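You operate a simulated robot arm through the tools that you are given. There is no shell and no other tool. Be economical: measure what you need, move in short steps, check, and stop when the job is done.

Carry out the task below with a simulated robot arm. There is one attempt and no reset: what you move stays moved.

Task
Open mould 75 and change its green insert for the one that the green cure card names.
Fine: clamps off, lid up, stay pin in before you reach in; old insert to the side table, new one from its top, on the same seat; leave the lid up.

It is judged by the outcome, as a careful person would: the job done as asked, and still so three seconds after it is handed in. It fails if anything else is knocked over, pushed out of place, dropped, spilled or broken. A push-on lid holds only when it is set on centred and level and pressed home; a screw cap is set on level and turned clockwise until tight.

Robot
A 6-joint arm with a two-finger parallel gripper on a trunk, on a base that drives. Base frame: it is fixed to the floor where the robot stands at the start and does not move with it; the origin is under the middle of the robot, x ahead of it, y to its left, z up; the surface under the hand at the start is at about z = 0.5. Readings come in m, degrees, newtons and seconds.
With the tool pointing down near the work surface it reaches from about 0.1 to 0.76 m from the robot's upright axis, wherever it stands. Its first joint turns from -115.0 to 115.0 degrees. Places, roughly: blue square insert [-1.25, -0.5, 0.25]; fourth small mould [0.7, -0.2, 0.8]; fourth small mould ejector lever [0.3, -0.1, 0.8]; fourth small mould left clamp [0.5, 0, 1.1]; fourth small mould lid [0.6, -0.2, 1]; fourth small mould right clamp [0.5, -0.3, 1.1]; fourth small mould stay pin [0.8, -0.4, 1.1]; orange long insert [-1.25, -0.25, 0.25]; right seat in the fourth small mould [0.6, -0.2, 0.9]; side table [-1.1, -0.3, 0.8]; third small mould left clamp [0.5, -0.8, 1.1]; third small mould right clamp [0.5, -1.1, 1.1]. Payload 3.43 kg.
The TCP is the grasp point between the finger pads, 0.034 m short of the fingertips. In the tool frame z runs along the fingers and y along their closing line. Largest opening 0.128 m; finger width 0.024, thickness 0.012; the body of the gripper, 0.048 by 0.13 m, starts 0.096 m behind the TCP.
Orientation is that of the tool frame in the base frame, as [roll, pitch, yaw] about the fixed x, y, z axes, in that order (R = Rz(yaw) Ry(pitch) Rx(roll)). With the fingers straight down and closing along the base's y, the tool's x points along the base's -x, its y along +y and its z along -z.

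Tools
- The arm moves only by the tool step_arm. Its argument "targets" is a list of rows, each a list of 3 entries, a list of its own where there are three numbers: the gripper command, from -1 (shut) to 1 (fully open), values between in proportion, then the shift along the base's x, y, z in m, then the turn, a rotation vector about the base's x, y, z in degrees. In form: [[hand, [dx, dy, dz], [rx, ry, rz]], ...]. A call has 1 to 10 rows; each row shifts and turns the commanded pose from where the row before left it. Each row takes 0.2 s and may step no farther than 0.05 m and 8.6 degrees from the row before; otherwise, or with a gripper value out of range, the whole call is refused. Where a pose cannot be reached the arm comes as near as it can. A force on the tool above 80 N (or 10 N above the force at the start of the call, whichever is more), or a blocked arm, ends the call early, and 0.2 s more pass. Each finger travels about 0.108 m/s and halts on what it meets, pressing with about 34 N; the grip force reading is that of the motor and also rises with nothing between the fingers. The clock runs only during rows and for 0.2 s after the last one: add rows that do not move to give the fingers time. The reply holds the time, the measured pose of the TCP, the force on the tool along the base axes, the opening and the grip force, in the units named above and with some noise, with the torque about the TCP (base axes, N m) and any sound that the robot's microphone picked up.
- Cameras (640 x 400 px; columns grow to the right, rows downward): "scene" is now at [-0.0739, 0.1074, 1.4684]; the picture's right is [-0.97, -0.24, 0.00], its down [-0.12, 0.48, -0.87] and it looks along [0.21, -0.84, -0.49] (base axes); focal length 214 px, centre (320, 200). "wrist" rides on the gripper at [0.076, -0.011, -0.16] in the tool frame; the picture's right is [0.15, 0.99, 0.00], its down [-0.88, 0.13, -0.46] and it looks along [-0.45, 0.07, 0.89] (tool axes); focal length 234 px, centre (320, 200). There is no depth. A picture from a camera that has moved, and an enlarged one, comes with that camera's place and axes in the base frame and with its lens.
- snapshot(camera): a new picture of that camera. It takes no simulated time.
- slide_trunk(by): slides the trunk up (or, below 0, down) by that many m; the arm and the scene camera ride with it, the base frame stays. It gives what a move gives, with no picture.
- base_move(legs): drives the robot by 1 to 6 legs, each [ahead, turn to the left] in m and degrees, along the robot's own axes; the way and the turn of a leg run together, so that a leg with both is an arc; at most 1.5 m and 180 degrees a leg. The arm and the cameras ride along, it lands a little off, and it stops where it bumps. It gives what a move gives.
- aim_head(pan, tilt): turns the head with the scene camera to pan (to the left, within 103 degrees either way) and tilt (down, from -29 to 69), counted from straight ahead of the robot. It gives what a move gives.
- zoom(camera, box): a new picture of the part [left, top, right, bottom] of that camera's present view, enlarged. It takes no simulated time.
- sign_off(): hands the job in; it is judged then, once.

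Work in short steps. Places have to be worked out from the pictures, the camera data and where the tool is seen: move nearer, look again, correct. Check each grasp and each placing, and mend what went wrong. You have 120 turns and 90 pictures in all, those below and enlarged ones among them. Open the gripper and draw the arm clear of the work before you hand the job in, unless the task says otherwise; then end with one line.

The tools are called after ">>>" by a JSON object that holds its "op" and its "data". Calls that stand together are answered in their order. step_arm: Moves the arm, as the interface text tells. Its arguments: {"type":"object","properties":{"targets":{"type":"array"}},"required":["targets"]} The other tools are called the same way: slide_trunk (by) slides the trunk up or down; base_move (legs) drives the base; aim_head (pan, tilt) turns the head that bears the scene camera; snapshot (camera) takes a picture; zoom (camera, box) takes an enlarged picture of a part of a camera's view; sign_off () hands the job in.

At the start:

```text
time: 0.0
tcp_pos: [0.3309, -0.3474, 1.5143]
ee_rot: [180.0, 0.0, 179.9]
force: [0.9, 0.9, -0.1]
torque: [0.0, 0.01, 0.02]
grip_width: 0.1279
grip_force: 0.0
trunk travel left (down, up): [-0.725, 0.065]
robot x, y, heading: [0.0026, -0.0003, -0.1]
head pan, tilt: [-75.9, 29.5]
```

scene: 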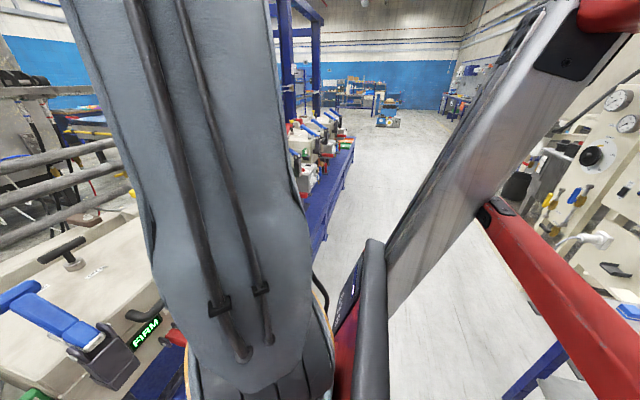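
wrist: 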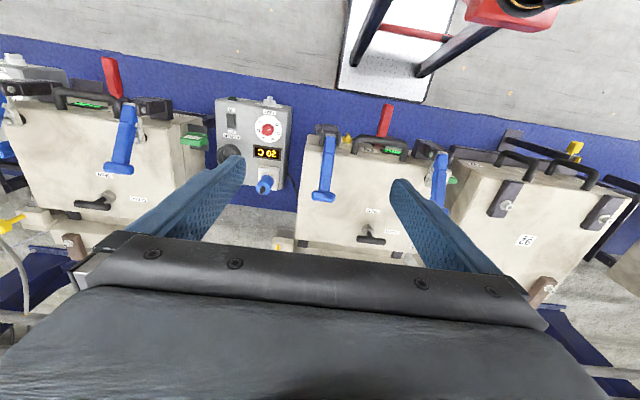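

The start pictures show a row of moulds ahead of the robot on a blue bench. I look ahead with the head to find mould 75 and the cure cards.

>>> {"op": "aim_head", "data": {"pan": 0, "tilt": 35}}

>>> {"op": "snapshot", "data": {"camera": "scene"}}

>>> {"op": "zoom", "data": {"camera": "wrist", "box": [290, 90, 640, 300]}}

```text
time: 1.5
tcp_pos: [0.3301, -0.3472, 1.5146]
ee_rot: [-179.9, 0.0, 179.9]
force: [0.0, -0.2, 0.6]
torque: [0.0, 0.02, 0.0]
grip_width: 0.128
grip_force: 0.0
trunk travel left (down, up): [-0.725, 0.065]
robot x, y, heading: [-0.0025, 0.002, -0.3]
head pan, tilt: [0.0, 35.0]
```

```text
87 pictures are left
camera scene: at [-0.008, 0.1953, 1.4598], right [0.0, -1.0, 0.0], down [-0.57, 0.0, -0.82], along [0.82, 0.0, -0.57], focal length 214 px, centre (320, 200)
```

scene: 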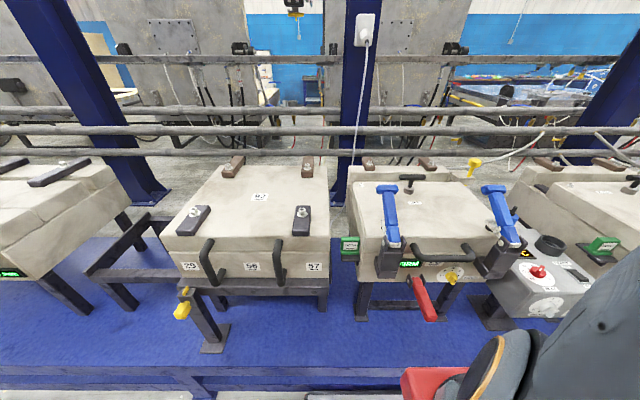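

```text
1.83 times, centred on (465, 195) of wrist
camera zoom: at [0.2546, -0.3587, 1.6735], right [-0.15, 0.99, 0.0], down [0.88, 0.13, 0.46], along [0.45, 0.07, -0.89], focal length 428 px, centre (55, 209)
```

zoom: 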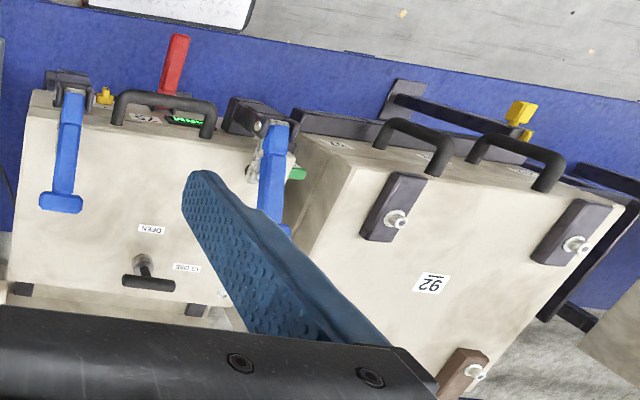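

The small mould in front at about y=-0.2 has a black handle, two blue clamps and a display. I zoom in to read its number and the green card beside it.

>>> {"op": "zoom", "data": {"camera": "scene", "box": [330, 160, 530, 285]}}

>>> {"op": "zoom", "data": {"camera": "wrist", "box": [290, 110, 450, 210]}}

>>> {"op": "zoom", "data": {"camera": "wrist", "box": [0, 60, 290, 240]}}

```text
3.20 times, centred on (430, 222) of scene
camera zoom: at [-0.008, 0.1953, 1.4598], right [0.0, -1.0, 0.0], down [-0.57, 0.0, -0.82], along [0.82, 0.0, -0.57], focal length 686 px, centre (-32, 128)
```

zoom: 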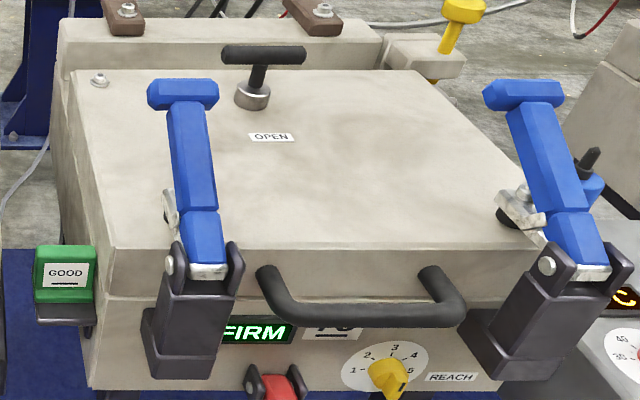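

```text
4.00 times, centred on (370, 160) of wrist
camera zoom: at [0.2546, -0.3587, 1.6735], right [-0.15, 0.99, 0.0], down [0.88, 0.13, 0.46], along [0.45, 0.07, -0.89], focal length 937 px, centre (120, 360)
```

zoom: 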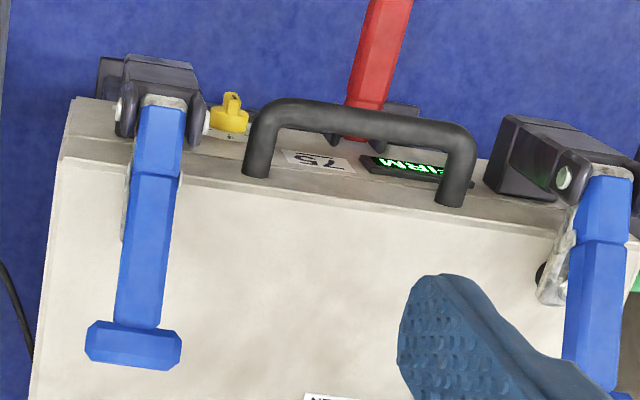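

```text
2.21 times, centred on (145, 150) of wrist
camera zoom: at [0.2546, -0.3587, 1.6735], right [-0.15, 0.99, 0.0], down [0.88, 0.13, 0.46], along [0.45, 0.07, -0.89], focal length 517 px, centre (706, 310)
```

zoom: 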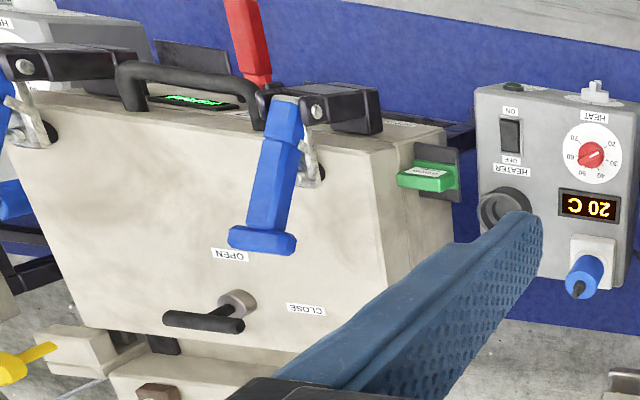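

The number under the handle is 75, so the fourth small mould is the one. Next I look to both sides and behind for the cure card and side table.

>>> {"op": "aim_head", "data": {"pan": -103, "tilt": 30}}

>>> {"op": "snapshot", "data": {"camera": "scene"}}

>>> {"op": "aim_head", "data": {"pan": 103, "tilt": 30}}

>>> {"op": "snapshot", "data": {"camera": "scene"}}

```text
time: 3.3
tcp_pos: [0.3313, -0.3488, 1.515]
ee_rot: [179.9, 0.0, 180.0]
force: [-0.1, -0.2, -0.1]
torque: [0.03, -0.01, -0.01]
grip_width: 0.1283
grip_force: 0.0
trunk travel left (down, up): [-0.725, 0.065]
robot x, y, heading: [-0.0014, 0.0017, -0.2]
head pan, tilt: [-103.0, 30.0]
```

```text
82 pictures are left
camera scene: at [-0.1164, 0.1072, 1.4676], right [-0.97, 0.22, 0.0], down [0.11, 0.49, -0.87], along [-0.19, -0.84, -0.5], focal length 214 px, centre (320, 200)
```

scene: 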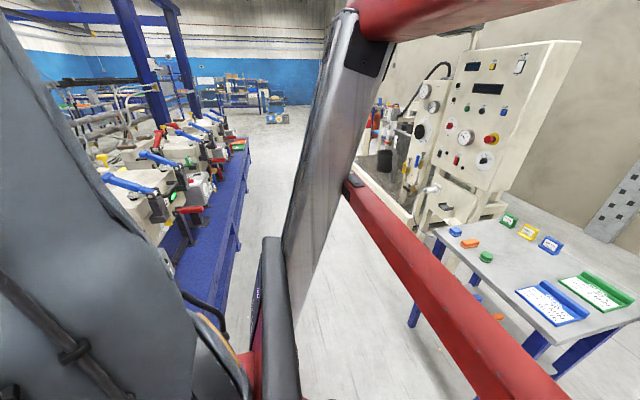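

```text
time: 6.3
tcp_pos: [0.3304, -0.3483, 1.5149]
ee_rot: [-179.9, 0.0, 179.9]
force: [0.7, -0.4, -0.2]
torque: [-0.02, 0.0, 0.0]
grip_width: 0.1282
grip_force: 0.1
trunk travel left (down, up): [-0.725, 0.065]
robot x, y, heading: [0.0009, 0.0005, 0.1]
head pan, tilt: [103.0, 30.0]
```

```text
81 pictures are left
camera scene: at [-0.1164, 0.2835, 1.4676], right [0.97, 0.22, 0.0], down [0.11, -0.49, -0.87], along [-0.19, 0.84, -0.5], focal length 214 px, centre (320, 200)
```

scene: 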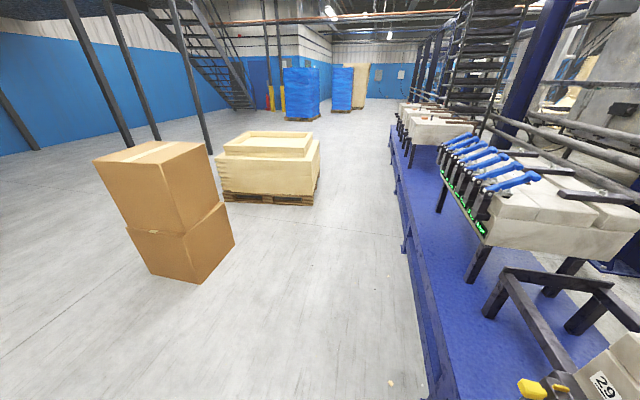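

The side table carries inserts and cards. I look back and zoom in on them.

>>> {"op": "aim_head", "data": {"pan": -103, "tilt": 40}}

>>> {"op": "zoom", "data": {"camera": "scene", "box": [420, 120, 640, 260]}}

```text
time: 9.3
tcp_pos: [0.331, -0.3471, 1.5142]
ee_rot: [-179.9, 0.0, -179.9]
force: [-0.1, -0.7, -0.7]
torque: [-0.01, -0.02, 0.0]
grip_width: 0.1279
grip_force: 0.0
trunk travel left (down, up): [-0.725, 0.065]
robot x, y, heading: [0.0017, 0.0009, 0.1]
head pan, tilt: [-103.0, 40.0]
```

```text
2.86 times, centred on (530, 190) of scene
camera zoom: at [-0.1152, 0.1125, 1.4522], right [-0.97, 0.22, 0.0], down [0.14, 0.63, -0.77], along [-0.17, -0.75, -0.64], focal length 613 px, centre (-280, 229)
```

zoom: 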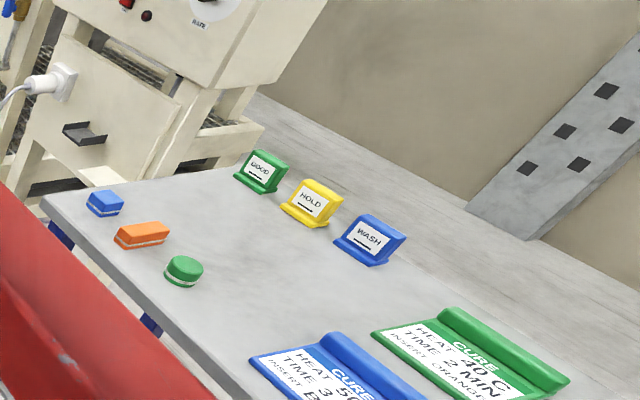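

The green card reads HEAT 40 C, TIME 2 MIN, INSERT ORANGE… (I'll recheck close up). Now I study mould 75's clamps, knob and lid from the front.

>>> {"op": "aim_head", "data": {"pan": -20, "tilt": 40}}

>>> {"op": "zoom", "data": {"camera": "scene", "box": [220, 110, 420, 235]}}

>>> {"op": "zoom", "data": {"camera": "scene", "box": [260, 160, 340, 210]}}

```text
time: 10.8
tcp_pos: [0.3309, -0.3484, 1.5142]
ee_rot: [180.0, 0.1, -179.9]
force: [0.5, 0.8, 0.4]
torque: [0.0, 0.02, 0.0]
grip_width: 0.1281
grip_force: 0.1
trunk travel left (down, up): [-0.725, 0.065]
robot x, y, heading: [-0.0008, 0.0019, -0.3]
head pan, tilt: [-20.0, 40.0]
```

```text
3.20 times, centred on (320, 172) of scene
camera zoom: at [-0.0162, 0.1662, 1.4523], right [-0.34, -0.94, 0.0], down [-0.6, 0.22, -0.77], along [0.72, -0.26, -0.64], focal length 686 px, centre (320, 288)
```

zoom: 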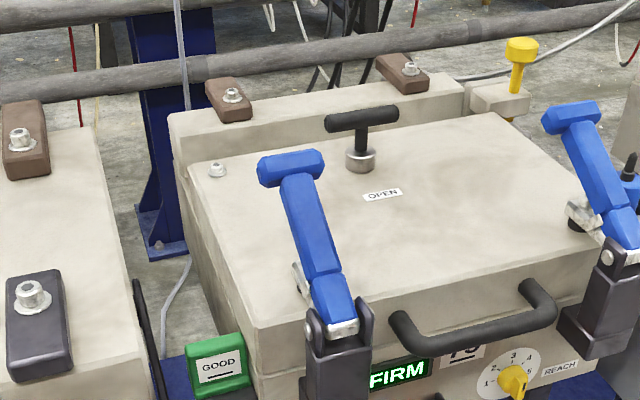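

```text
8.00 times, centred on (300, 185) of scene
camera zoom: at [-0.0162, 0.1662, 1.4523], right [-0.34, -0.94, 0.0], down [-0.6, 0.22, -0.77], along [0.72, -0.26, -0.64], focal length 1716 px, centre (480, 320)
```

zoom: 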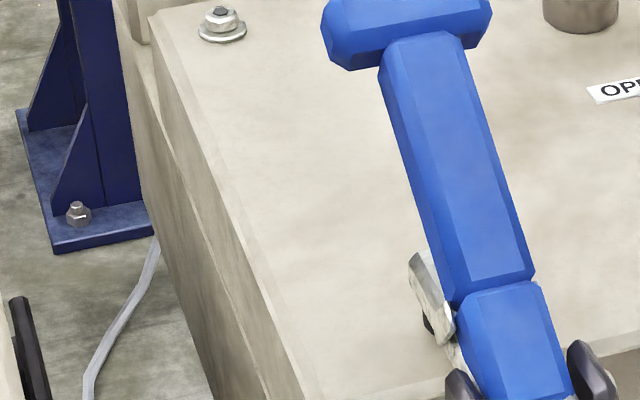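

The clamps are hold-down toggles pivoting near (0.40, y, 1.02); I triangulate the right T-grip at (0.52,-0.31,1.13) and the left at (0.52,0,1.13). I move above the left clamp handle to look closer.

>>> {"op": "step_arm", "data": {"targets": [[1, [0.0145, 0.0345, -0.028], [0, 0, 0]], [1, [0.0145, 0.0345, -0.028], [0, 0, 0]], [1, [0.0145, 0.0345, -0.028], [0, 0, 0]], [1, [0.0145, 0.0345, -0.028], [0, 0, 0]], [1, [0.0145, 0.0345, -0.028], [0, 0, 0]], [1, [0.0145, 0.0345, -0.028], [0, 0, 0]], [1, [0.0145, 0.0345, -0.028], [0, 0, 0]], [1, [0.0145, 0.0345, -0.028], [0, 0, 0]], [1, [0.0145, 0.0345, -0.028], [0, 0, 0]], [1, [0.0145, 0.0345, -0.028], [0, 0, 0]]]}}

>>> {"op": "snapshot", "data": {"camera": "wrist"}}

>>> {"op": "snapshot", "data": {"camera": "scene"}}

```text
time: 13.1
tcp_pos: [0.4743, -0.0004, 1.2313]
ee_rot: [-180.0, 0.0, 179.9]
force: [-0.8, -0.9, 0.2]
torque: [0.0, -0.04, -0.03]
grip_width: 0.128
grip_force: 0.0
trunk travel left (down, up): [-0.725, 0.065]
robot x, y, heading: [-0.0001, -0.0026, 0.1]
head pan, tilt: [-20.0, 40.0]
```

```text
77 pictures are left
camera wrist: at [0.3984, -0.0125, 1.3908], right [-0.15, 0.99, 0.0], down [0.88, 0.13, 0.46], along [0.45, 0.07, -0.89], focal length 234 px, centre (320, 200)
```

wrist: 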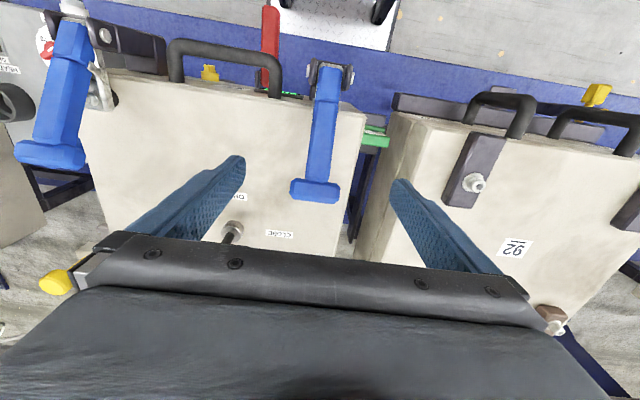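

```text
76 pictures are left
camera scene: at [-0.0166, 0.1661, 1.4523], right [-0.34, -0.94, 0.0], down [-0.6, 0.22, -0.77], along [0.72, -0.26, -0.64], focal length 214 px, centre (320, 200)
```

scene: 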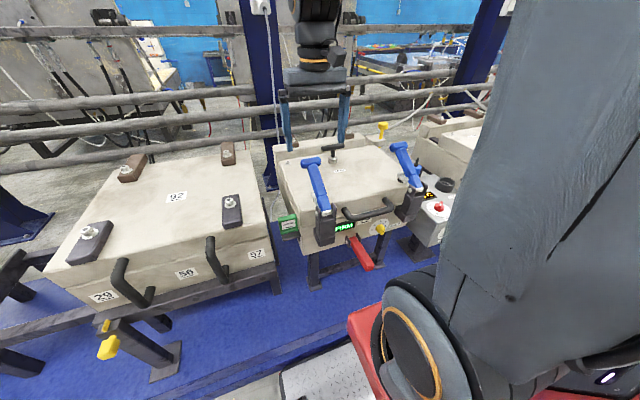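

Left T-grip is confirmed at (0.517,0.001,1.13). I lower so that the fingers straddle the handle shaft just short of the T, then close.

>>> {"op": "step_arm", "data": {"targets": [[0.3, [0.008, 0.002, -0.044], [0, 0, 0]], [0.3, [0.004, 0, -0.044], [0, 0, 0]], [0.3, [0.002, 0, -0.038], [0, 0, 0]], [-1, [0, 0, 0], [0, 0, 0]], [-1, [0, 0, 0], [0, 0, 0]], [-1, [0, 0, 0], [0, 0, 0]]]}}

>>> {"op": "snapshot", "data": {"camera": "wrist"}}

>>> {"op": "zoom", "data": {"camera": "scene", "box": [260, 110, 420, 210]}}

```text
time: 14.4
tcp_pos: [0.4923, -0.002, 1.1057]
ee_rot: [-179.9, 0.0, 179.9]
force: [-5.2, -21.1, -1.7]
torque: [-0.15, -0.54, -1.27]
grip_width: 0.0301
grip_force: 44.7
trunk travel left (down, up): [-0.725, 0.065]
robot x, y, heading: [0.0007, -0.0041, -0.1]
head pan, tilt: [-20.0, 40.0]
```

```text
75 pictures are left
camera wrist: at [0.416, -0.0117, 1.2656], right [-0.14, 0.99, 0.0], down [0.88, 0.13, 0.46], along [0.45, 0.07, -0.89], focal length 234 px, centre (320, 200)
```

wrist: 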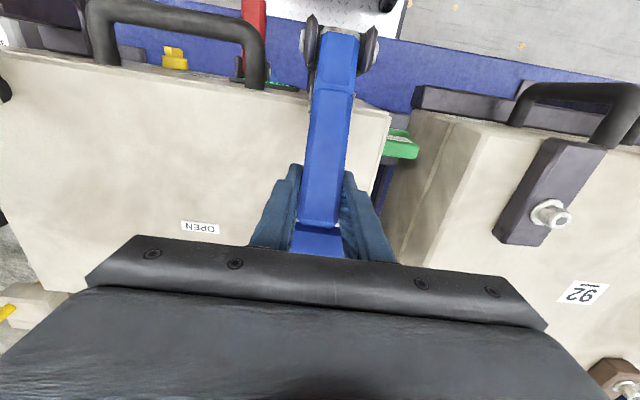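

```text
4.00 times, centred on (340, 160) of scene
camera zoom: at [-0.0163, 0.165, 1.4524], right [-0.34, -0.94, 0.0], down [-0.6, 0.22, -0.77], along [0.72, -0.26, -0.64], focal length 858 px, centre (240, 360)
```

zoom: 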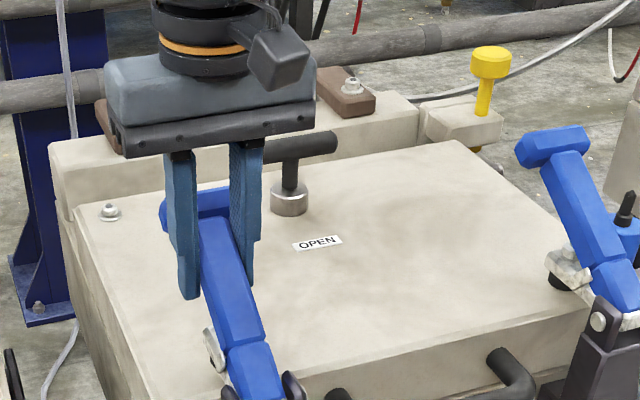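

Gripped on the shaft (width 30 mm). I draw it back along the arc about the pivot at about (0.405,1.02).

>>> {"op": "step_arm", "data": {"targets": [[-1, [-0.0127, -0.002, 0.0114], [0, 0, 0]], [-1, [-0.0141, 0, 0.0096], [0, 0, 0]], [-1, [-0.0153, 0, 0.0074], [0, 0, 0]], [-1, [-0.0162, 0, 0.0053], [0, 0, 0]]]}}

>>> {"op": "snapshot", "data": {"camera": "scene"}}

```text
time: 15.4
tcp_pos: [0.4376, -0.0008, 1.1454]
ee_rot: [-180.0, 0.8, -180.0]
force: [33.9, 20.9, 32.6]
torque: [0.66, -2.12, -0.9]
grip_width: 0.0297
grip_force: 44.8
trunk travel left (down, up): [-0.725, 0.065]
robot x, y, heading: [-0.0014, -0.0046, 0.1]
head pan, tilt: [-20.0, 40.0]
```

```text
73 pictures are left
camera scene: at [-0.015, 0.1676, 1.4524], right [-0.34, -0.94, 0.0], down [-0.6, 0.22, -0.77], along [0.72, -0.26, -0.64], focal length 214 px, centre (320, 200)
```

scene: 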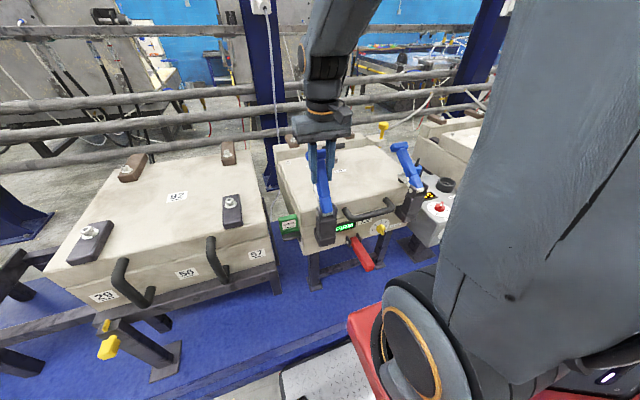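

The handle is following; the force shows the true arc is a bit higher. I continue.

>>> {"op": "step_arm", "data": {"targets": [[-1, [-0.012, -0.002, 0.008], [0, 0, 0]], [-1, [-0.016, 0, 0.003], [0, 0, 0]], [-1, [-0.017, 0, 0.0], [0, 0, 0]], [-1, [-0.017, 0, -0.003], [0, 0, 0]]]}}

>>> {"op": "zoom", "data": {"camera": "scene", "box": [230, 100, 470, 250]}}

```text
time: 16.4
tcp_pos: [0.3735, -0.0008, 1.1519]
ee_rot: [180.0, 0.5, 179.9]
force: [21.5, 52.4, 32.4]
torque: [0.65, -3.24, -0.36]
grip_width: 0.0297
grip_force: 44.9
trunk travel left (down, up): [-0.725, 0.065]
robot x, y, heading: [-0.0002, 0.0002, -0.1]
head pan, tilt: [-20.0, 40.0]
```

```text
2.67 times, centred on (350, 175) of scene
camera zoom: at [-0.0156, 0.1722, 1.452], right [-0.34, -0.94, 0.0], down [-0.6, 0.22, -0.77], along [0.72, -0.26, -0.64], focal length 572 px, centre (240, 267)
```

zoom: 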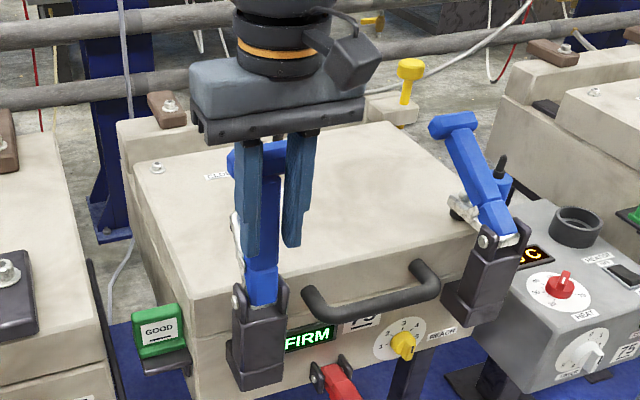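

The hold-down arm has lifted with the handle now past upright. I continue back, relieving the sideways force.

>>> {"op": "step_arm", "data": {"targets": [[-1, [-0.016, 0.003, -0.004], [0, 0, 0]], [-1, [-0.015, 0.001, -0.008], [0, 0, 0]], [-1, [-0.014, 0, -0.01], [0, 0, 0]]]}}

>>> {"op": "zoom", "data": {"camera": "scene", "box": [230, 100, 470, 250]}}

```text
time: 17.2
tcp_pos: [0.3231, 0.0023, 1.1276]
ee_rot: [-180.0, 0.0, -179.9]
force: [-2.6, -0.1, 2.7]
torque: [-0.02, -0.24, -0.07]
grip_width: 0.0
grip_force: 32.8
trunk travel left (down, up): [-0.725, 0.065]
robot x, y, heading: [0.0026, 0.0009, -0.1]
head pan, tilt: [-20.0, 40.0]
```

```text
2.67 times, centred on (350, 175) of scene
camera zoom: at [-0.0163, 0.1666, 1.4522], right [-0.34, -0.94, 0.0], down [-0.6, 0.22, -0.77], along [0.72, -0.26, -0.64], focal length 572 px, centre (240, 267)
```

zoom: 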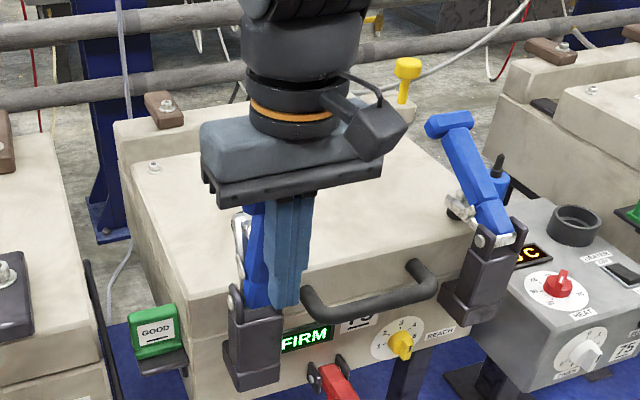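

The fingers slipped off; the handle seems stopped a little past upright with its arm up. I rise and back off to see.

>>> {"op": "step_arm", "data": {"targets": [[-1, [-0.03, 0, 0.03], [0, 0, 0]], [-1, [-0.01, -0.02, 0.045], [0, 0, 0]], [-1, [0, -0.03, 0.04], [0, 0, 0]], [0.3, [0, -0.03, 0.03], [0, 0, 0]]]}}

>>> {"op": "zoom", "data": {"camera": "scene", "box": [230, 100, 470, 250]}}

>>> {"op": "snapshot", "data": {"camera": "wrist"}}

```text
refused: row 2 steps farther than a row can; nothing moved
```

```text
2.67 times, centred on (350, 175) of scene
camera zoom: at [-0.0163, 0.1666, 1.4522], right [-0.34, -0.94, 0.0], down [-0.6, 0.22, -0.77], along [0.72, -0.26, -0.64], focal length 572 px, centre (240, 267)
```

zoom: 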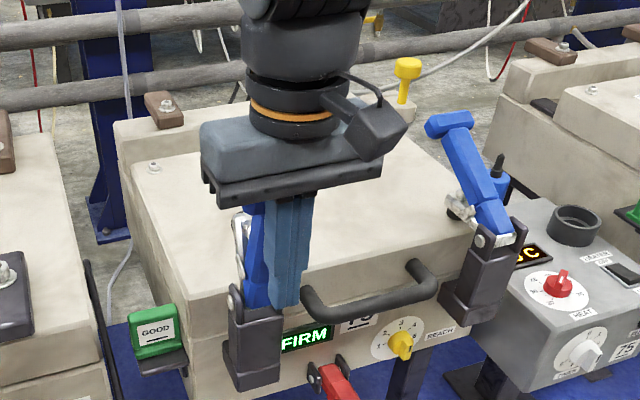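

```text
69 pictures are left
camera wrist: at [0.2472, -0.0092, 1.2872], right [-0.15, 0.99, 0.0], down [0.88, 0.13, 0.45], along [0.45, 0.07, -0.89], focal length 234 px, centre (320, 200)
```

wrist: 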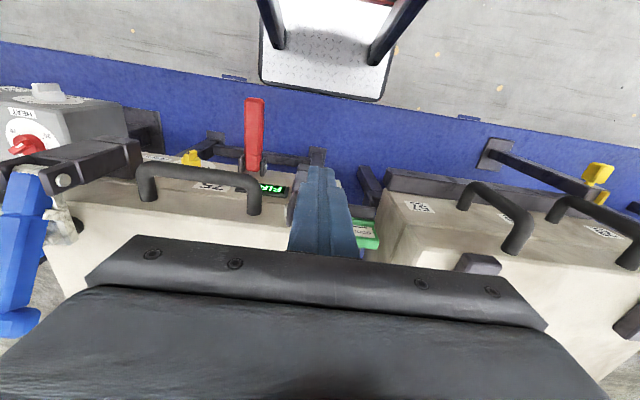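

The left clamp's arm stands up; it looks released. I back off, rise, and go over to the right clamp.

>>> {"op": "step_arm", "data": {"targets": [[-1, [-0.03, 0, 0.03], [0, 0, 0]], [-1, [-0.01, -0.02, 0.04], [0, 0, 0]], [-1, [0.01, -0.035, 0.03], [0, 0, 0]], [-1, [0.025, -0.04, 0.01], [0, 0, 0]], [-0.3, [0.025, -0.042, 0], [0, 0, 0]], [0.3, [0.025, -0.042, 0], [0, 0, 0]], [0.3, [0.025, -0.042, 0], [0, 0, 0]], [0.3, [0.025, -0.042, 0], [0, 0, 0]], [0.3, [0.025, -0.04, 0], [0, 0, 0]], [0.3, [0.025, -0.008, 0], [0, 0, 0]]]}}

>>> {"op": "snapshot", "data": {"camera": "wrist"}}

>>> {"op": "zoom", "data": {"camera": "scene", "box": [230, 100, 470, 250]}}

```text
time: 19.4
tcp_pos: [0.4899, -0.3162, 1.2261]
ee_rot: [-180.0, 0.0, 180.0]
force: [-0.4, 0.2, 0.5]
torque: [-0.06, 0.0, -0.02]
grip_width: 0.0832
grip_force: 0.0
out of reach, approached as far as the arm can: row 2
trunk travel left (down, up): [-0.725, 0.065]
robot x, y, heading: [0.0021, -0.0011, 0.0]
head pan, tilt: [-20.0, 40.0]
```

```text
68 pictures are left
camera wrist: at [0.4137, -0.3266, 1.3856], right [-0.15, 0.99, 0.0], down [0.88, 0.13, 0.46], along [0.45, 0.07, -0.89], focal length 234 px, centre (320, 200)
```

wrist: 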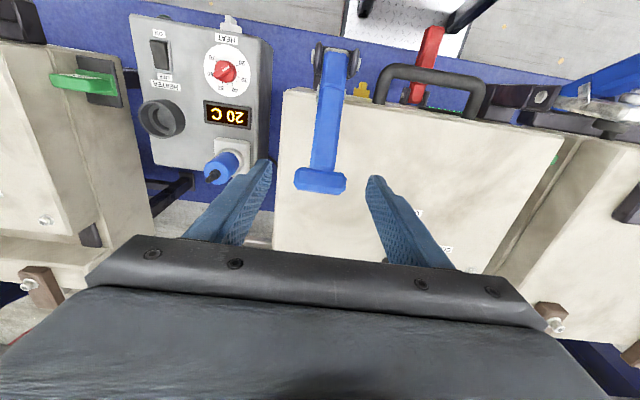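

```text
2.67 times, centred on (350, 175) of scene
camera zoom: at [-0.0165, 0.1665, 1.4522], right [-0.34, -0.94, 0.0], down [-0.6, 0.22, -0.77], along [0.72, -0.26, -0.64], focal length 572 px, centre (240, 267)
```

zoom: 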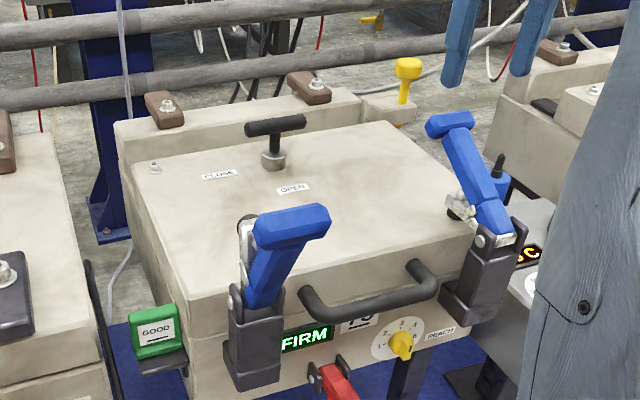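

The left clamp is open. The right T-grip is at (0.518,-0.311); I descend, grip the shaft, and swing it back on the same arc.

>>> {"op": "step_arm", "data": {"targets": [[0.3, [0.002, 0.004, -0.044], [0, 0, 0]], [0.3, [0, 0, -0.044], [0, 0, 0]], [0.3, [0, 0, -0.033], [0, 0, 0]], [-1, [0, 0, 0], [0, 0, 0]], [-1, [0, 0, 0], [0, 0, 0]], [-1, [0, 0, 0], [0, 0, 0]]]}}

>>> {"op": "snapshot", "data": {"camera": "wrist"}}

```text
time: 20.9
tcp_pos: [0.4887, -0.3112, 1.1067]
ee_rot: [-180.0, 0.0, 179.8]
force: [-2.0, -15.2, -3.7]
torque: [-0.42, -0.57, -1.17]
grip_width: 0.0297
grip_force: 44.8
trunk travel left (down, up): [-0.725, 0.065]
robot x, y, heading: [-0.0008, -0.0005, -0.0]
head pan, tilt: [-20.0, 40.0]
```

```text
66 pictures are left
camera wrist: at [0.4128, -0.3216, 1.2657], right [-0.14, 0.99, 0.0], down [0.88, 0.13, 0.46], along [0.45, 0.07, -0.89], focal length 234 px, centre (320, 200)
```

wrist: 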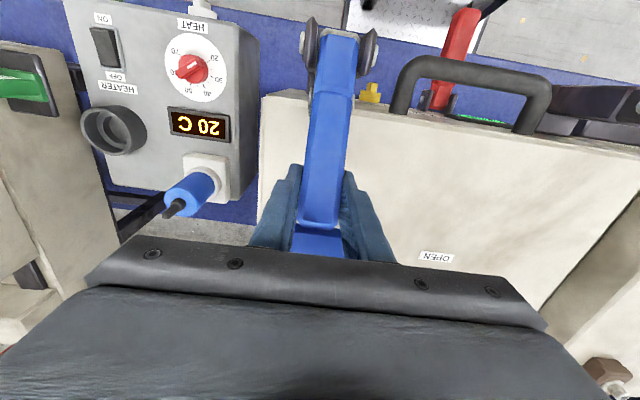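

Gripped. I swing it back to just past upright, then let go before the stop.

>>> {"op": "step_arm", "data": {"targets": [[-1, [-0.0127, 0, 0.0125], [0, 0, 0]], [-1, [-0.0141, 0, 0.0105], [0, 0, 0]], [-1, [-0.0153, 0, 0.008], [0, 0, 0]], [-1, [-0.0162, 0, 0.0065], [0, 0, 0]], [-1, [-0.016, 0, 0.004], [0, 0, 0]], [-1, [-0.016, 0, 0.001], [0, 0, 0]], [-1, [-0.016, 0, -0.002], [0, 0, 0]], [-1, [-0.012, 0, -0.003], [0, 0, 0]]]}}

>>> {"op": "zoom", "data": {"camera": "scene", "box": [270, 110, 470, 235]}}

```text
time: 22.6
tcp_pos: [0.3707, -0.3105, 1.1491]
ee_rot: [-179.9, 0.3, 180.0]
force: [13.9, -1.3, 53.4]
torque: [1.65, -2.55, -0.8]
grip_width: 0.0303
grip_force: 45.0
trunk travel left (down, up): [-0.725, 0.065]
robot x, y, heading: [-0.0017, 0.0002, 0.2]
head pan, tilt: [-20.0, 40.0]
```

```text
3.20 times, centred on (370, 172) of scene
camera zoom: at [-0.0168, 0.1673, 1.4524], right [-0.34, -0.94, 0.0], down [-0.6, 0.22, -0.77], along [0.72, -0.26, -0.64], focal length 686 px, centre (160, 288)
```

zoom: 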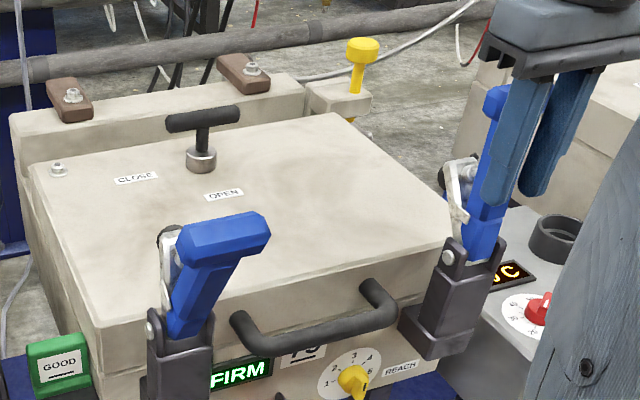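

The right handle is nearly as far as the left. Two more short steps, then release and rise.

>>> {"op": "step_arm", "data": {"targets": [[-1, [-0.015, 0, -0.002], [0, 0, 0]], [-1, [-0.013, 0, -0.006], [0, 0, 0]], [0.3, [0, 0, 0], [0, 0, 0]], [0.3, [0, 0, 0], [0, 0, 0]], [0.3, [0, 0, 0.04], [0, 0, 0]], [0.3, [0, 0, 0.045], [0, 0, 0]], [0.3, [-0.02, 0, 0.04], [0, 0, 0]]]}}

>>> {"op": "zoom", "data": {"camera": "scene", "box": [250, 110, 450, 235]}}

```text
time: 24.2
tcp_pos: [0.3243, -0.3113, 1.2611]
ee_rot: [180.0, 0.0, 179.9]
force: [0.2, 0.2, 0.2]
torque: [0.05, 0.05, 0.01]
grip_width: 0.0832
grip_force: 0.1
trunk travel left (down, up): [-0.725, 0.065]
robot x, y, heading: [0.0006, -0.0017, -0.1]
head pan, tilt: [-20.0, 40.0]
```

```text
3.20 times, centred on (350, 172) of scene
camera zoom: at [-0.0157, 0.1662, 1.4523], right [-0.34, -0.94, 0.0], down [-0.6, 0.22, -0.77], along [0.72, -0.26, -0.64], focal length 686 px, centre (224, 288)
```

zoom: 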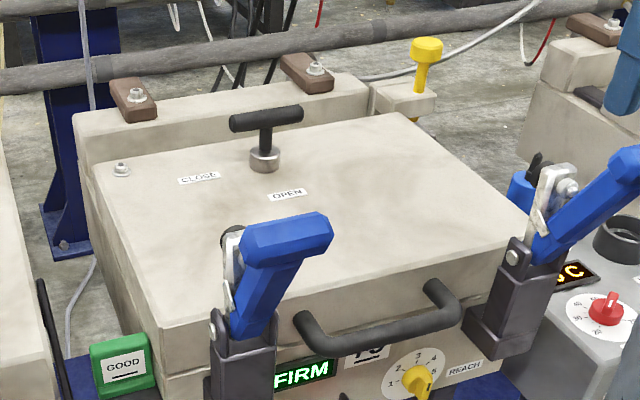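

Both clamps are off. Next I need the lid's D-handle: I move in front of it to triangulate, with the wrist camera over it.

>>> {"op": "step_arm", "data": {"targets": [[0, [-0.005, 0.04, 0], [0, 0, 0]], [0, [-0.005, 0.04, 0], [0, 0, 0]], [0, [-0.005, 0.04, 0], [0, 0, 0]], [0, [-0.005, 0.036, 0], [0, 0, 0]]]}}

>>> {"op": "snapshot", "data": {"camera": "wrist"}}

```text
time: 25.2
tcp_pos: [0.305, -0.1555, 1.2654]
ee_rot: [-180.0, 0.0, -180.0]
force: [0.3, 0.1, -1.7]
torque: [0.02, 0.02, 0.01]
grip_width: 0.064
grip_force: 0.1
trunk travel left (down, up): [-0.725, 0.065]
robot x, y, heading: [0.0018, 0.0004, -0.0]
head pan, tilt: [-20.0, 40.0]
```

```text
63 pictures are left
camera wrist: at [0.2294, -0.1664, 1.4231], right [-0.15, 0.99, 0.0], down [0.88, 0.13, 0.46], along [0.45, 0.07, -0.89], focal length 234 px, centre (320, 200)
```

wrist: 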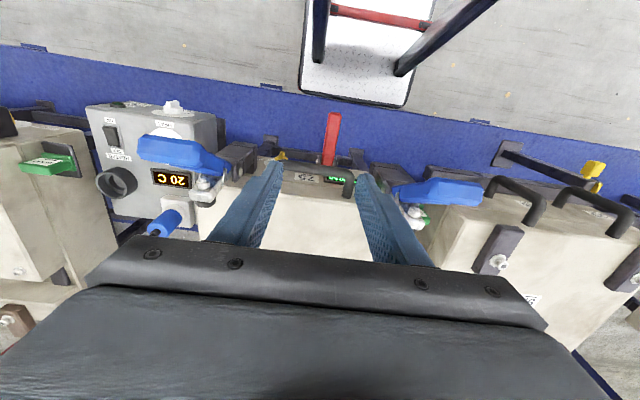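

The D-handle bar runs along y, centred about (0.378,-0.155,0.978). I turn the gripper 90° so it closes along x and approach above the bar to check.

>>> {"op": "step_arm", "data": {"targets": [[-0.3, [0.01, 0, -0.005], [0, 0, -8.5]], [-0.3, [0.01, 0, -0.01], [0, 0, -8.5]], [-0.3, [0.01, 0, -0.01], [0, 0, -8.5]], [-0.3, [0.01, 0, -0.01], [0, 0, -8.5]], [-0.3, [0.01, 0, -0.01], [0, 0, -8.5]], [-0.3, [0.01, 0, -0.01], [0, 0, -8.5]], [-0.3, [0.013, 0, -0.01], [0, 0, -8.5]], [-0.3, [0, 0, -0.01], [0, 0, -8.5]], [-0.3, [0, 0, -0.01], [0, 0, -8.5]], [-0.3, [0, 0, -0.01], [0, 0, -8.5]]]}}

>>> {"op": "step_arm", "data": {"targets": [[-0.3, [0, 0, -0.02], [0, 0, -5]], [-0.3, [0, 0, -0.02], [0, 0, 0]]]}}

>>> {"op": "snapshot", "data": {"camera": "wrist"}}

>>> {"op": "zoom", "data": {"camera": "scene", "box": [250, 110, 450, 235]}}

```text
time: 27.4
tcp_pos: [0.3778, -0.1535, 1.1664]
ee_rot: [180.0, 0.0, 94.9]
force: [0.0, -0.4, 0.3]
torque: [-0.01, -0.01, 0.02]
grip_width: 0.0449
grip_force: 0.1
trunk travel left (down, up): [-0.725, 0.065]
robot x, y, heading: [0.0006, 0.0003, 0.2]
head pan, tilt: [-20.0, 40.0]
```

```text
time: 28.1
tcp_pos: [0.3751, -0.152, 1.1248]
ee_rot: [180.0, 0.1, 89.9]
force: [-0.2, 0.5, 0.2]
torque: [-0.02, 0.01, 0.01]
grip_width: 0.0448
grip_force: 0.1
trunk travel left (down, up): [-0.725, 0.065]
robot x, y, heading: [-0.0017, -0.0032, -0.3]
head pan, tilt: [-20.0, 40.0]
```

```text
62 pictures are left
camera wrist: at [0.3643, -0.0759, 1.2845], right [0.99, 0.15, 0.0], down [0.13, -0.88, 0.46], along [0.07, -0.45, -0.89], focal length 234 px, centre (320, 200)
```

wrist: 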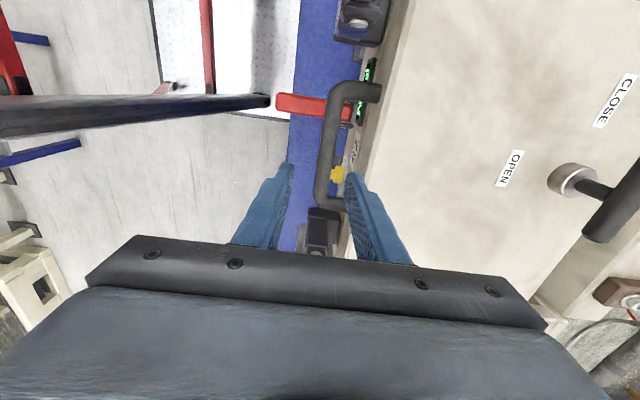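

```text
3.20 times, centred on (350, 172) of scene
camera zoom: at [-0.0164, 0.1665, 1.4522], right [-0.34, -0.94, 0.0], down [-0.6, 0.22, -0.77], along [0.72, -0.26, -0.64], focal length 686 px, centre (224, 288)
```

zoom: 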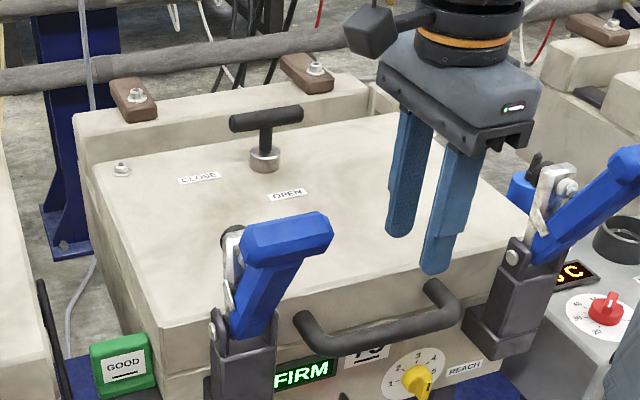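

The bar is 13 mm ahead of the tool, at x≈0.388, with enough gap behind it. I shift, open slightly, descend onto it and grip.

>>> {"op": "step_arm", "data": {"targets": [[-0.14, [0.013, 0, 0], [0, 0, 0]], [-0.14, [0, 0, -0.04], [0, 0, 0]], [-0.14, [0, 0, -0.04], [0, 0, 0]], [-0.14, [0, 0, -0.035], [0, 0, 0]], [-0.14, [0, 0, -0.03], [0, 0, 0]]]}}

>>> {"op": "zoom", "data": {"camera": "scene", "box": [250, 110, 450, 235]}}

>>> {"op": "snapshot", "data": {"camera": "wrist"}}

```text
time: 29.2
tcp_pos: [0.3891, -0.1541, 0.9804]
ee_rot: [179.9, 0.0, 90.1]
force: [-0.6, 0.5, 0.1]
torque: [-0.04, -0.04, 0.01]
grip_width: 0.055
grip_force: 0.1
trunk travel left (down, up): [-0.725, 0.065]
robot x, y, heading: [-0.0005, 0.0034, 0.2]
head pan, tilt: [-20.0, 40.0]
```

```text
3.20 times, centred on (350, 172) of scene
camera zoom: at [-0.0165, 0.1666, 1.4522], right [-0.34, -0.94, 0.0], down [-0.6, 0.22, -0.77], along [0.72, -0.26, -0.64], focal length 686 px, centre (224, 288)
```

zoom: 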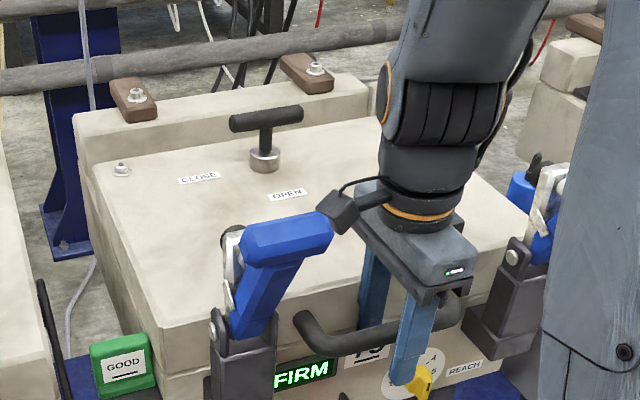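

```text
59 pictures are left
camera wrist: at [0.3777, -0.0772, 1.1388], right [0.99, 0.15, 0.0], down [0.13, -0.88, 0.46], along [0.07, -0.45, -0.89], focal length 234 px, centre (320, 200)
```

wrist: 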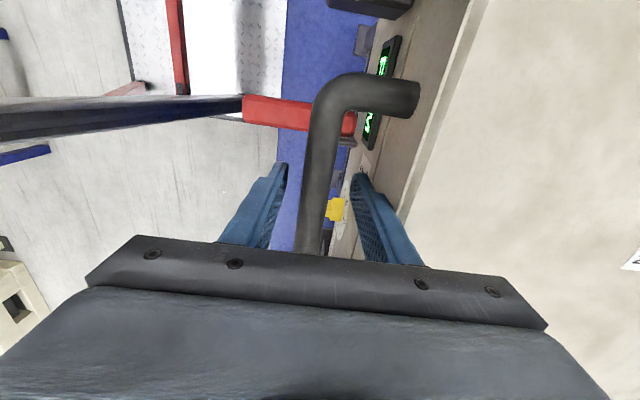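

The bar lies between the fingers. I close and try a small lift to see whether the lid is free.

>>> {"op": "step_arm", "data": {"targets": [[-1, [0, 0, 0], [0, 0, 0]], [-1, [0, 0, 0], [0, 0, 0]], [-1, [0, 0, 0.01], [0, 0, 0]], [-1, [0, 0, 0.01], [0, 0, 0]], [-1, [0.001, 0, 0.01], [0, 0, 0]]]}}

>>> {"op": "zoom", "data": {"camera": "scene", "box": [250, 110, 450, 235]}}

```text
time: 30.4
tcp_pos: [0.3889, -0.1539, 1.0097]
ee_rot: [-180.0, -0.1, 90.0]
force: [-43.7, -16.8, 1.3]
torque: [-0.9, -0.21, -1.09]
grip_width: 0.0205
grip_force: 45.6
trunk travel left (down, up): [-0.725, 0.065]
robot x, y, heading: [0.002, -0.0014, 0.1]
head pan, tilt: [-20.0, 40.0]
```

```text
3.20 times, centred on (350, 172) of scene
camera zoom: at [-0.0185, 0.1656, 1.4524], right [-0.34, -0.94, 0.0], down [-0.6, 0.22, -0.77], along [0.72, -0.26, -0.64], focal length 686 px, centre (224, 288)
```

zoom: 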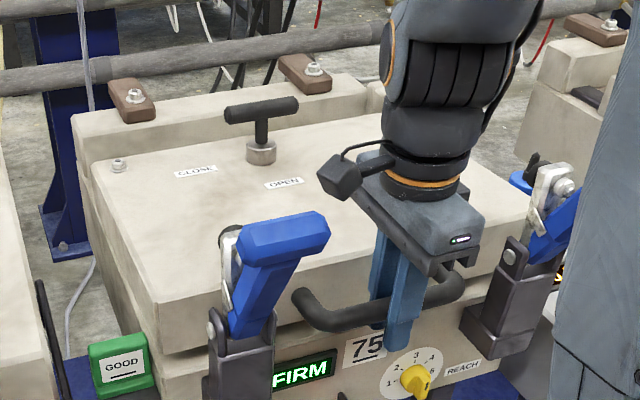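

The lid is free and light. I raise it along an arc about the rear hinge (about x 0.83, z 1.0), relieving the x force a little.

>>> {"op": "step_arm", "data": {"targets": [[-1, [-0.002, 0, 0.038], [0, 0, 0]], [-1, [0.004, 0, 0.038], [0, 0, 0]], [-1, [0.008, 0, 0.0375], [0, 0, 0]], [-1, [0.0115, 0, 0.0365], [0, 0, 0]]]}}

>>> {"op": "snapshot", "data": {"camera": "scene"}}

```text
time: 31.1
tcp_pos: [0.4113, -0.1553, 1.0981]
ee_rot: [178.4, 0.3, 90.0]
force: [36.5, 8.0, -17.8]
torque: [-0.34, 0.12, -0.64]
grip_width: 0.0208
grip_force: 45.0
trunk travel left (down, up): [-0.725, 0.065]
robot x, y, heading: [0.001, -0.002, 0.4]
head pan, tilt: [-20.0, 40.0]
stopped in row 3: the force on the tool passed its limit at 102 N (the readings are from after the stop); the commanded pose is now the measured one
```

```text
57 pictures are left
camera scene: at [-0.0123, 0.1665, 1.4522], right [-0.33, -0.94, 0.0], down [-0.61, 0.21, -0.76], along [0.72, -0.26, -0.64], focal length 214 px, centre (320, 200)
```

scene: 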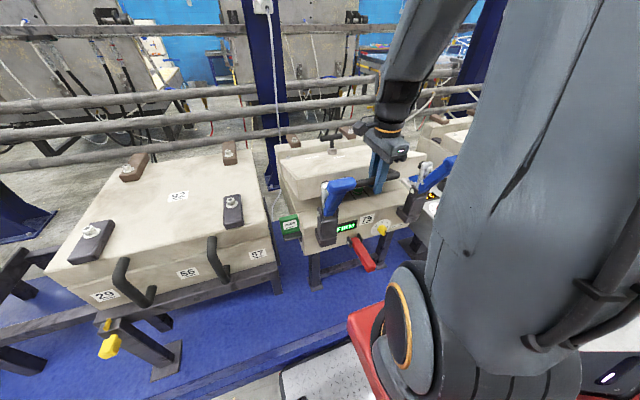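

The true arc turns inward sooner (hinge lower, about (0.79,0.955)). I continue with the corrected arc.

>>> {"op": "step_arm", "data": {"targets": [[-1, [0.005, 0, 0], [0, 0, 0]], [-1, [0.0139, 0, 0.0325], [0, 0, 0]], [-1, [0.0167, 0, 0.0311], [0, 0, 0]], [-1, [0.0194, 0, 0.0296], [0, 0, 0]]]}}

```text
time: 32.1
tcp_pos: [0.4624, -0.1551, 1.1909]
ee_rot: [178.5, 0.3, 90.0]
force: [20.1, -13.7, -15.5]
torque: [-0.71, -0.06, -1.14]
grip_width: 0.0206
grip_force: 44.7
trunk travel left (down, up): [-0.725, 0.065]
robot x, y, heading: [0.0021, -0.001, 0.0]
head pan, tilt: [-20.0, 40.0]
```

Good, forces stay low. I continue.

>>> {"op": "step_arm", "data": {"targets": [[-1, [0.0235, 0, 0.0278], [0, 0, 0]], [-1, [0.0242, 0, 0.0258], [0, 0, 0]], [-1, [0.0264, 0, 0.0236], [0, 0, 0]], [-1, [0.0284, 0, 0.0212], [0, 0, 0]]]}}

>>> {"op": "snapshot", "data": {"camera": "scene"}}

```text
time: 33.1
tcp_pos: [0.566, -0.1531, 1.2847]
ee_rot: [178.7, 0.3, 90.1]
force: [21.4, -12.7, -24.9]
torque: [-0.38, -0.09, -1.03]
grip_width: 0.0206
grip_force: 45.5
trunk travel left (down, up): [-0.725, 0.065]
robot x, y, heading: [0.0009, 0.0032, 0.3]
head pan, tilt: [-20.0, 40.0]
```

```text
56 pictures are left
camera scene: at [-0.0132, 0.1651, 1.4522], right [-0.34, -0.94, 0.0], down [-0.61, 0.22, -0.76], along [0.72, -0.26, -0.64], focal length 214 px, centre (320, 200)
```

scene: 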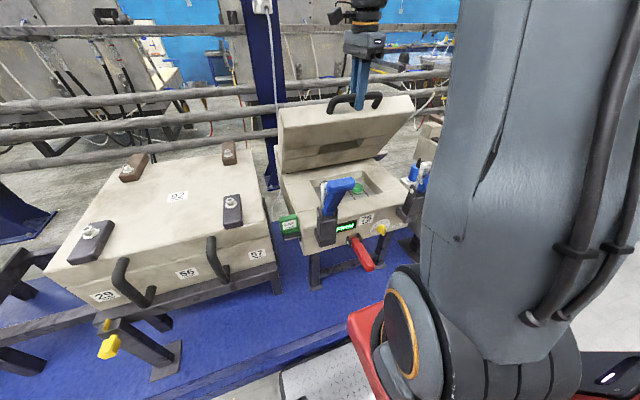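

The lid is about 52° up and the green insert can be seen. I continue raising it.

>>> {"op": "step_arm", "data": {"targets": [[-1, [0.03, 0, 0.0187], [0, 0, 0]], [-1, [0.0315, 0, 0.016], [0, 0, 0]], [-1, [0.033, 0, 0.0132], [0, 0, 0]]]}}

>>> {"op": "zoom", "data": {"camera": "scene", "box": [260, 60, 460, 185]}}

```text
time: 33.9
tcp_pos: [0.6609, -0.1552, 1.3326]
ee_rot: [179.0, 0.3, 90.2]
force: [18.3, 12.2, -35.1]
torque: [0.07, -0.14, -1.02]
grip_width: 0.0202
grip_force: 45.7
trunk travel left (down, up): [-0.725, 0.065]
robot x, y, heading: [0.002, 0.0011, 0.2]
head pan, tilt: [-20.0, 40.0]
```

```text
3.20 times, centred on (360, 122) of scene
camera zoom: at [-0.0133, 0.1668, 1.4521], right [-0.34, -0.94, 0.0], down [-0.61, 0.21, -0.77], along [0.72, -0.26, -0.64], focal length 686 px, centre (192, 448)
```

zoom: 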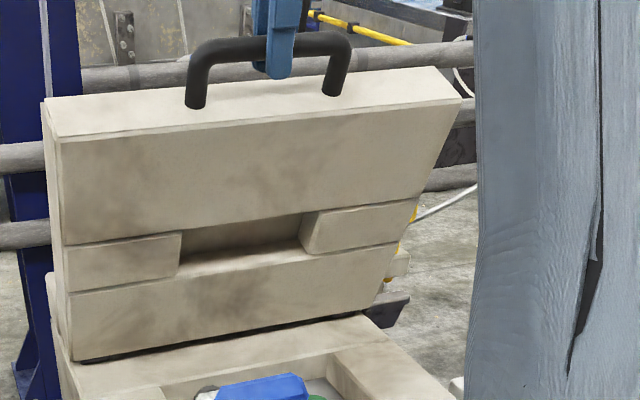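

Lid now about 67° up. I go on in smaller vertical steps, watching for a stop.

>>> {"op": "step_arm", "data": {"targets": [[-1, [0.034, 0, 0.006], [0, 0, 0]], [-1, [0.0347, 0, 0.004], [0, 0, 0]]]}}

>>> {"op": "snapshot", "data": {"camera": "scene"}}

>>> {"op": "snapshot", "data": {"camera": "wrist"}}

```text
time: 34.5
tcp_pos: [0.726, -0.156, 1.3475]
ee_rot: [178.6, 0.4, 90.2]
force: [11.8, 16.0, -12.2]
torque: [-0.22, -0.4, -0.73]
grip_width: 0.0206
grip_force: 45.0
trunk travel left (down, up): [-0.725, 0.065]
robot x, y, heading: [0.0019, 0.0044, 0.7]
head pan, tilt: [-20.0, 40.0]
```

```text
54 pictures are left
camera scene: at [-0.0149, 0.1674, 1.4522], right [-0.34, -0.94, 0.0], down [-0.61, 0.22, -0.77], along [0.72, -0.26, -0.64], focal length 214 px, centre (320, 200)
```

scene: 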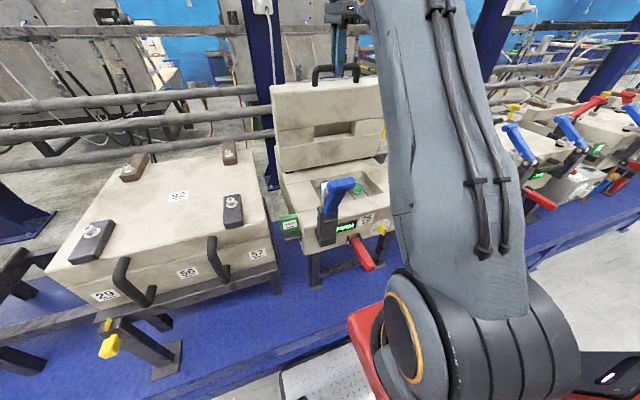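

```text
53 pictures are left
camera wrist: at [0.7097, -0.0784, 1.5055], right [0.99, 0.15, 0.02], down [0.12, -0.88, 0.46], along [0.09, -0.46, -0.89], focal length 234 px, centre (320, 200)
```

wrist: 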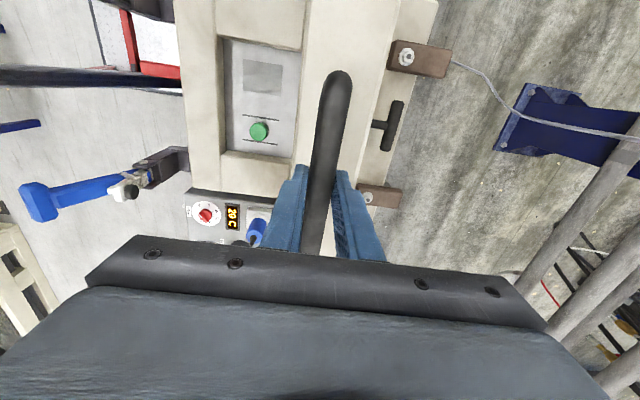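

Lid about 81° up; two seats visible, the green insert on the right one. I carry on gently to find the end of travel.

>>> {"op": "step_arm", "data": {"targets": [[-1, [0.03, 0, 0.002], [0, 0, 0]], [-1, [0.03, 0, 0], [0, 0, 0]]]}}

>>> {"op": "zoom", "data": {"camera": "scene", "box": [240, 40, 440, 165]}}

```text
time: 35.1
tcp_pos: [0.7586, -0.1557, 1.3464]
ee_rot: [178.2, 0.5, 89.8]
force: [12.5, -9.7, 26.3]
torque: [0.55, -0.22, -0.29]
grip_width: 0.0207
grip_force: 45.1
out of reach, approached as far as the arm can: row 2
trunk travel left (down, up): [-0.725, 0.065]
robot x, y, heading: [0.0021, 0.0045, 0.3]
head pan, tilt: [-20.0, 40.0]
```

```text
3.20 times, centred on (340, 102) of scene
camera zoom: at [-0.0154, 0.1657, 1.4526], right [-0.34, -0.94, 0.0], down [-0.6, 0.22, -0.77], along [0.72, -0.26, -0.64], focal length 686 px, centre (256, 512)
```

zoom: 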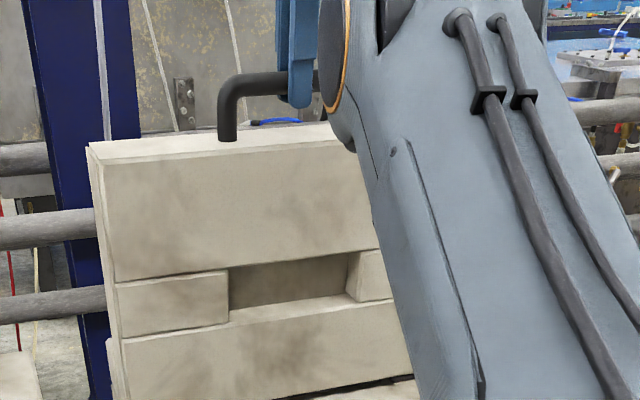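

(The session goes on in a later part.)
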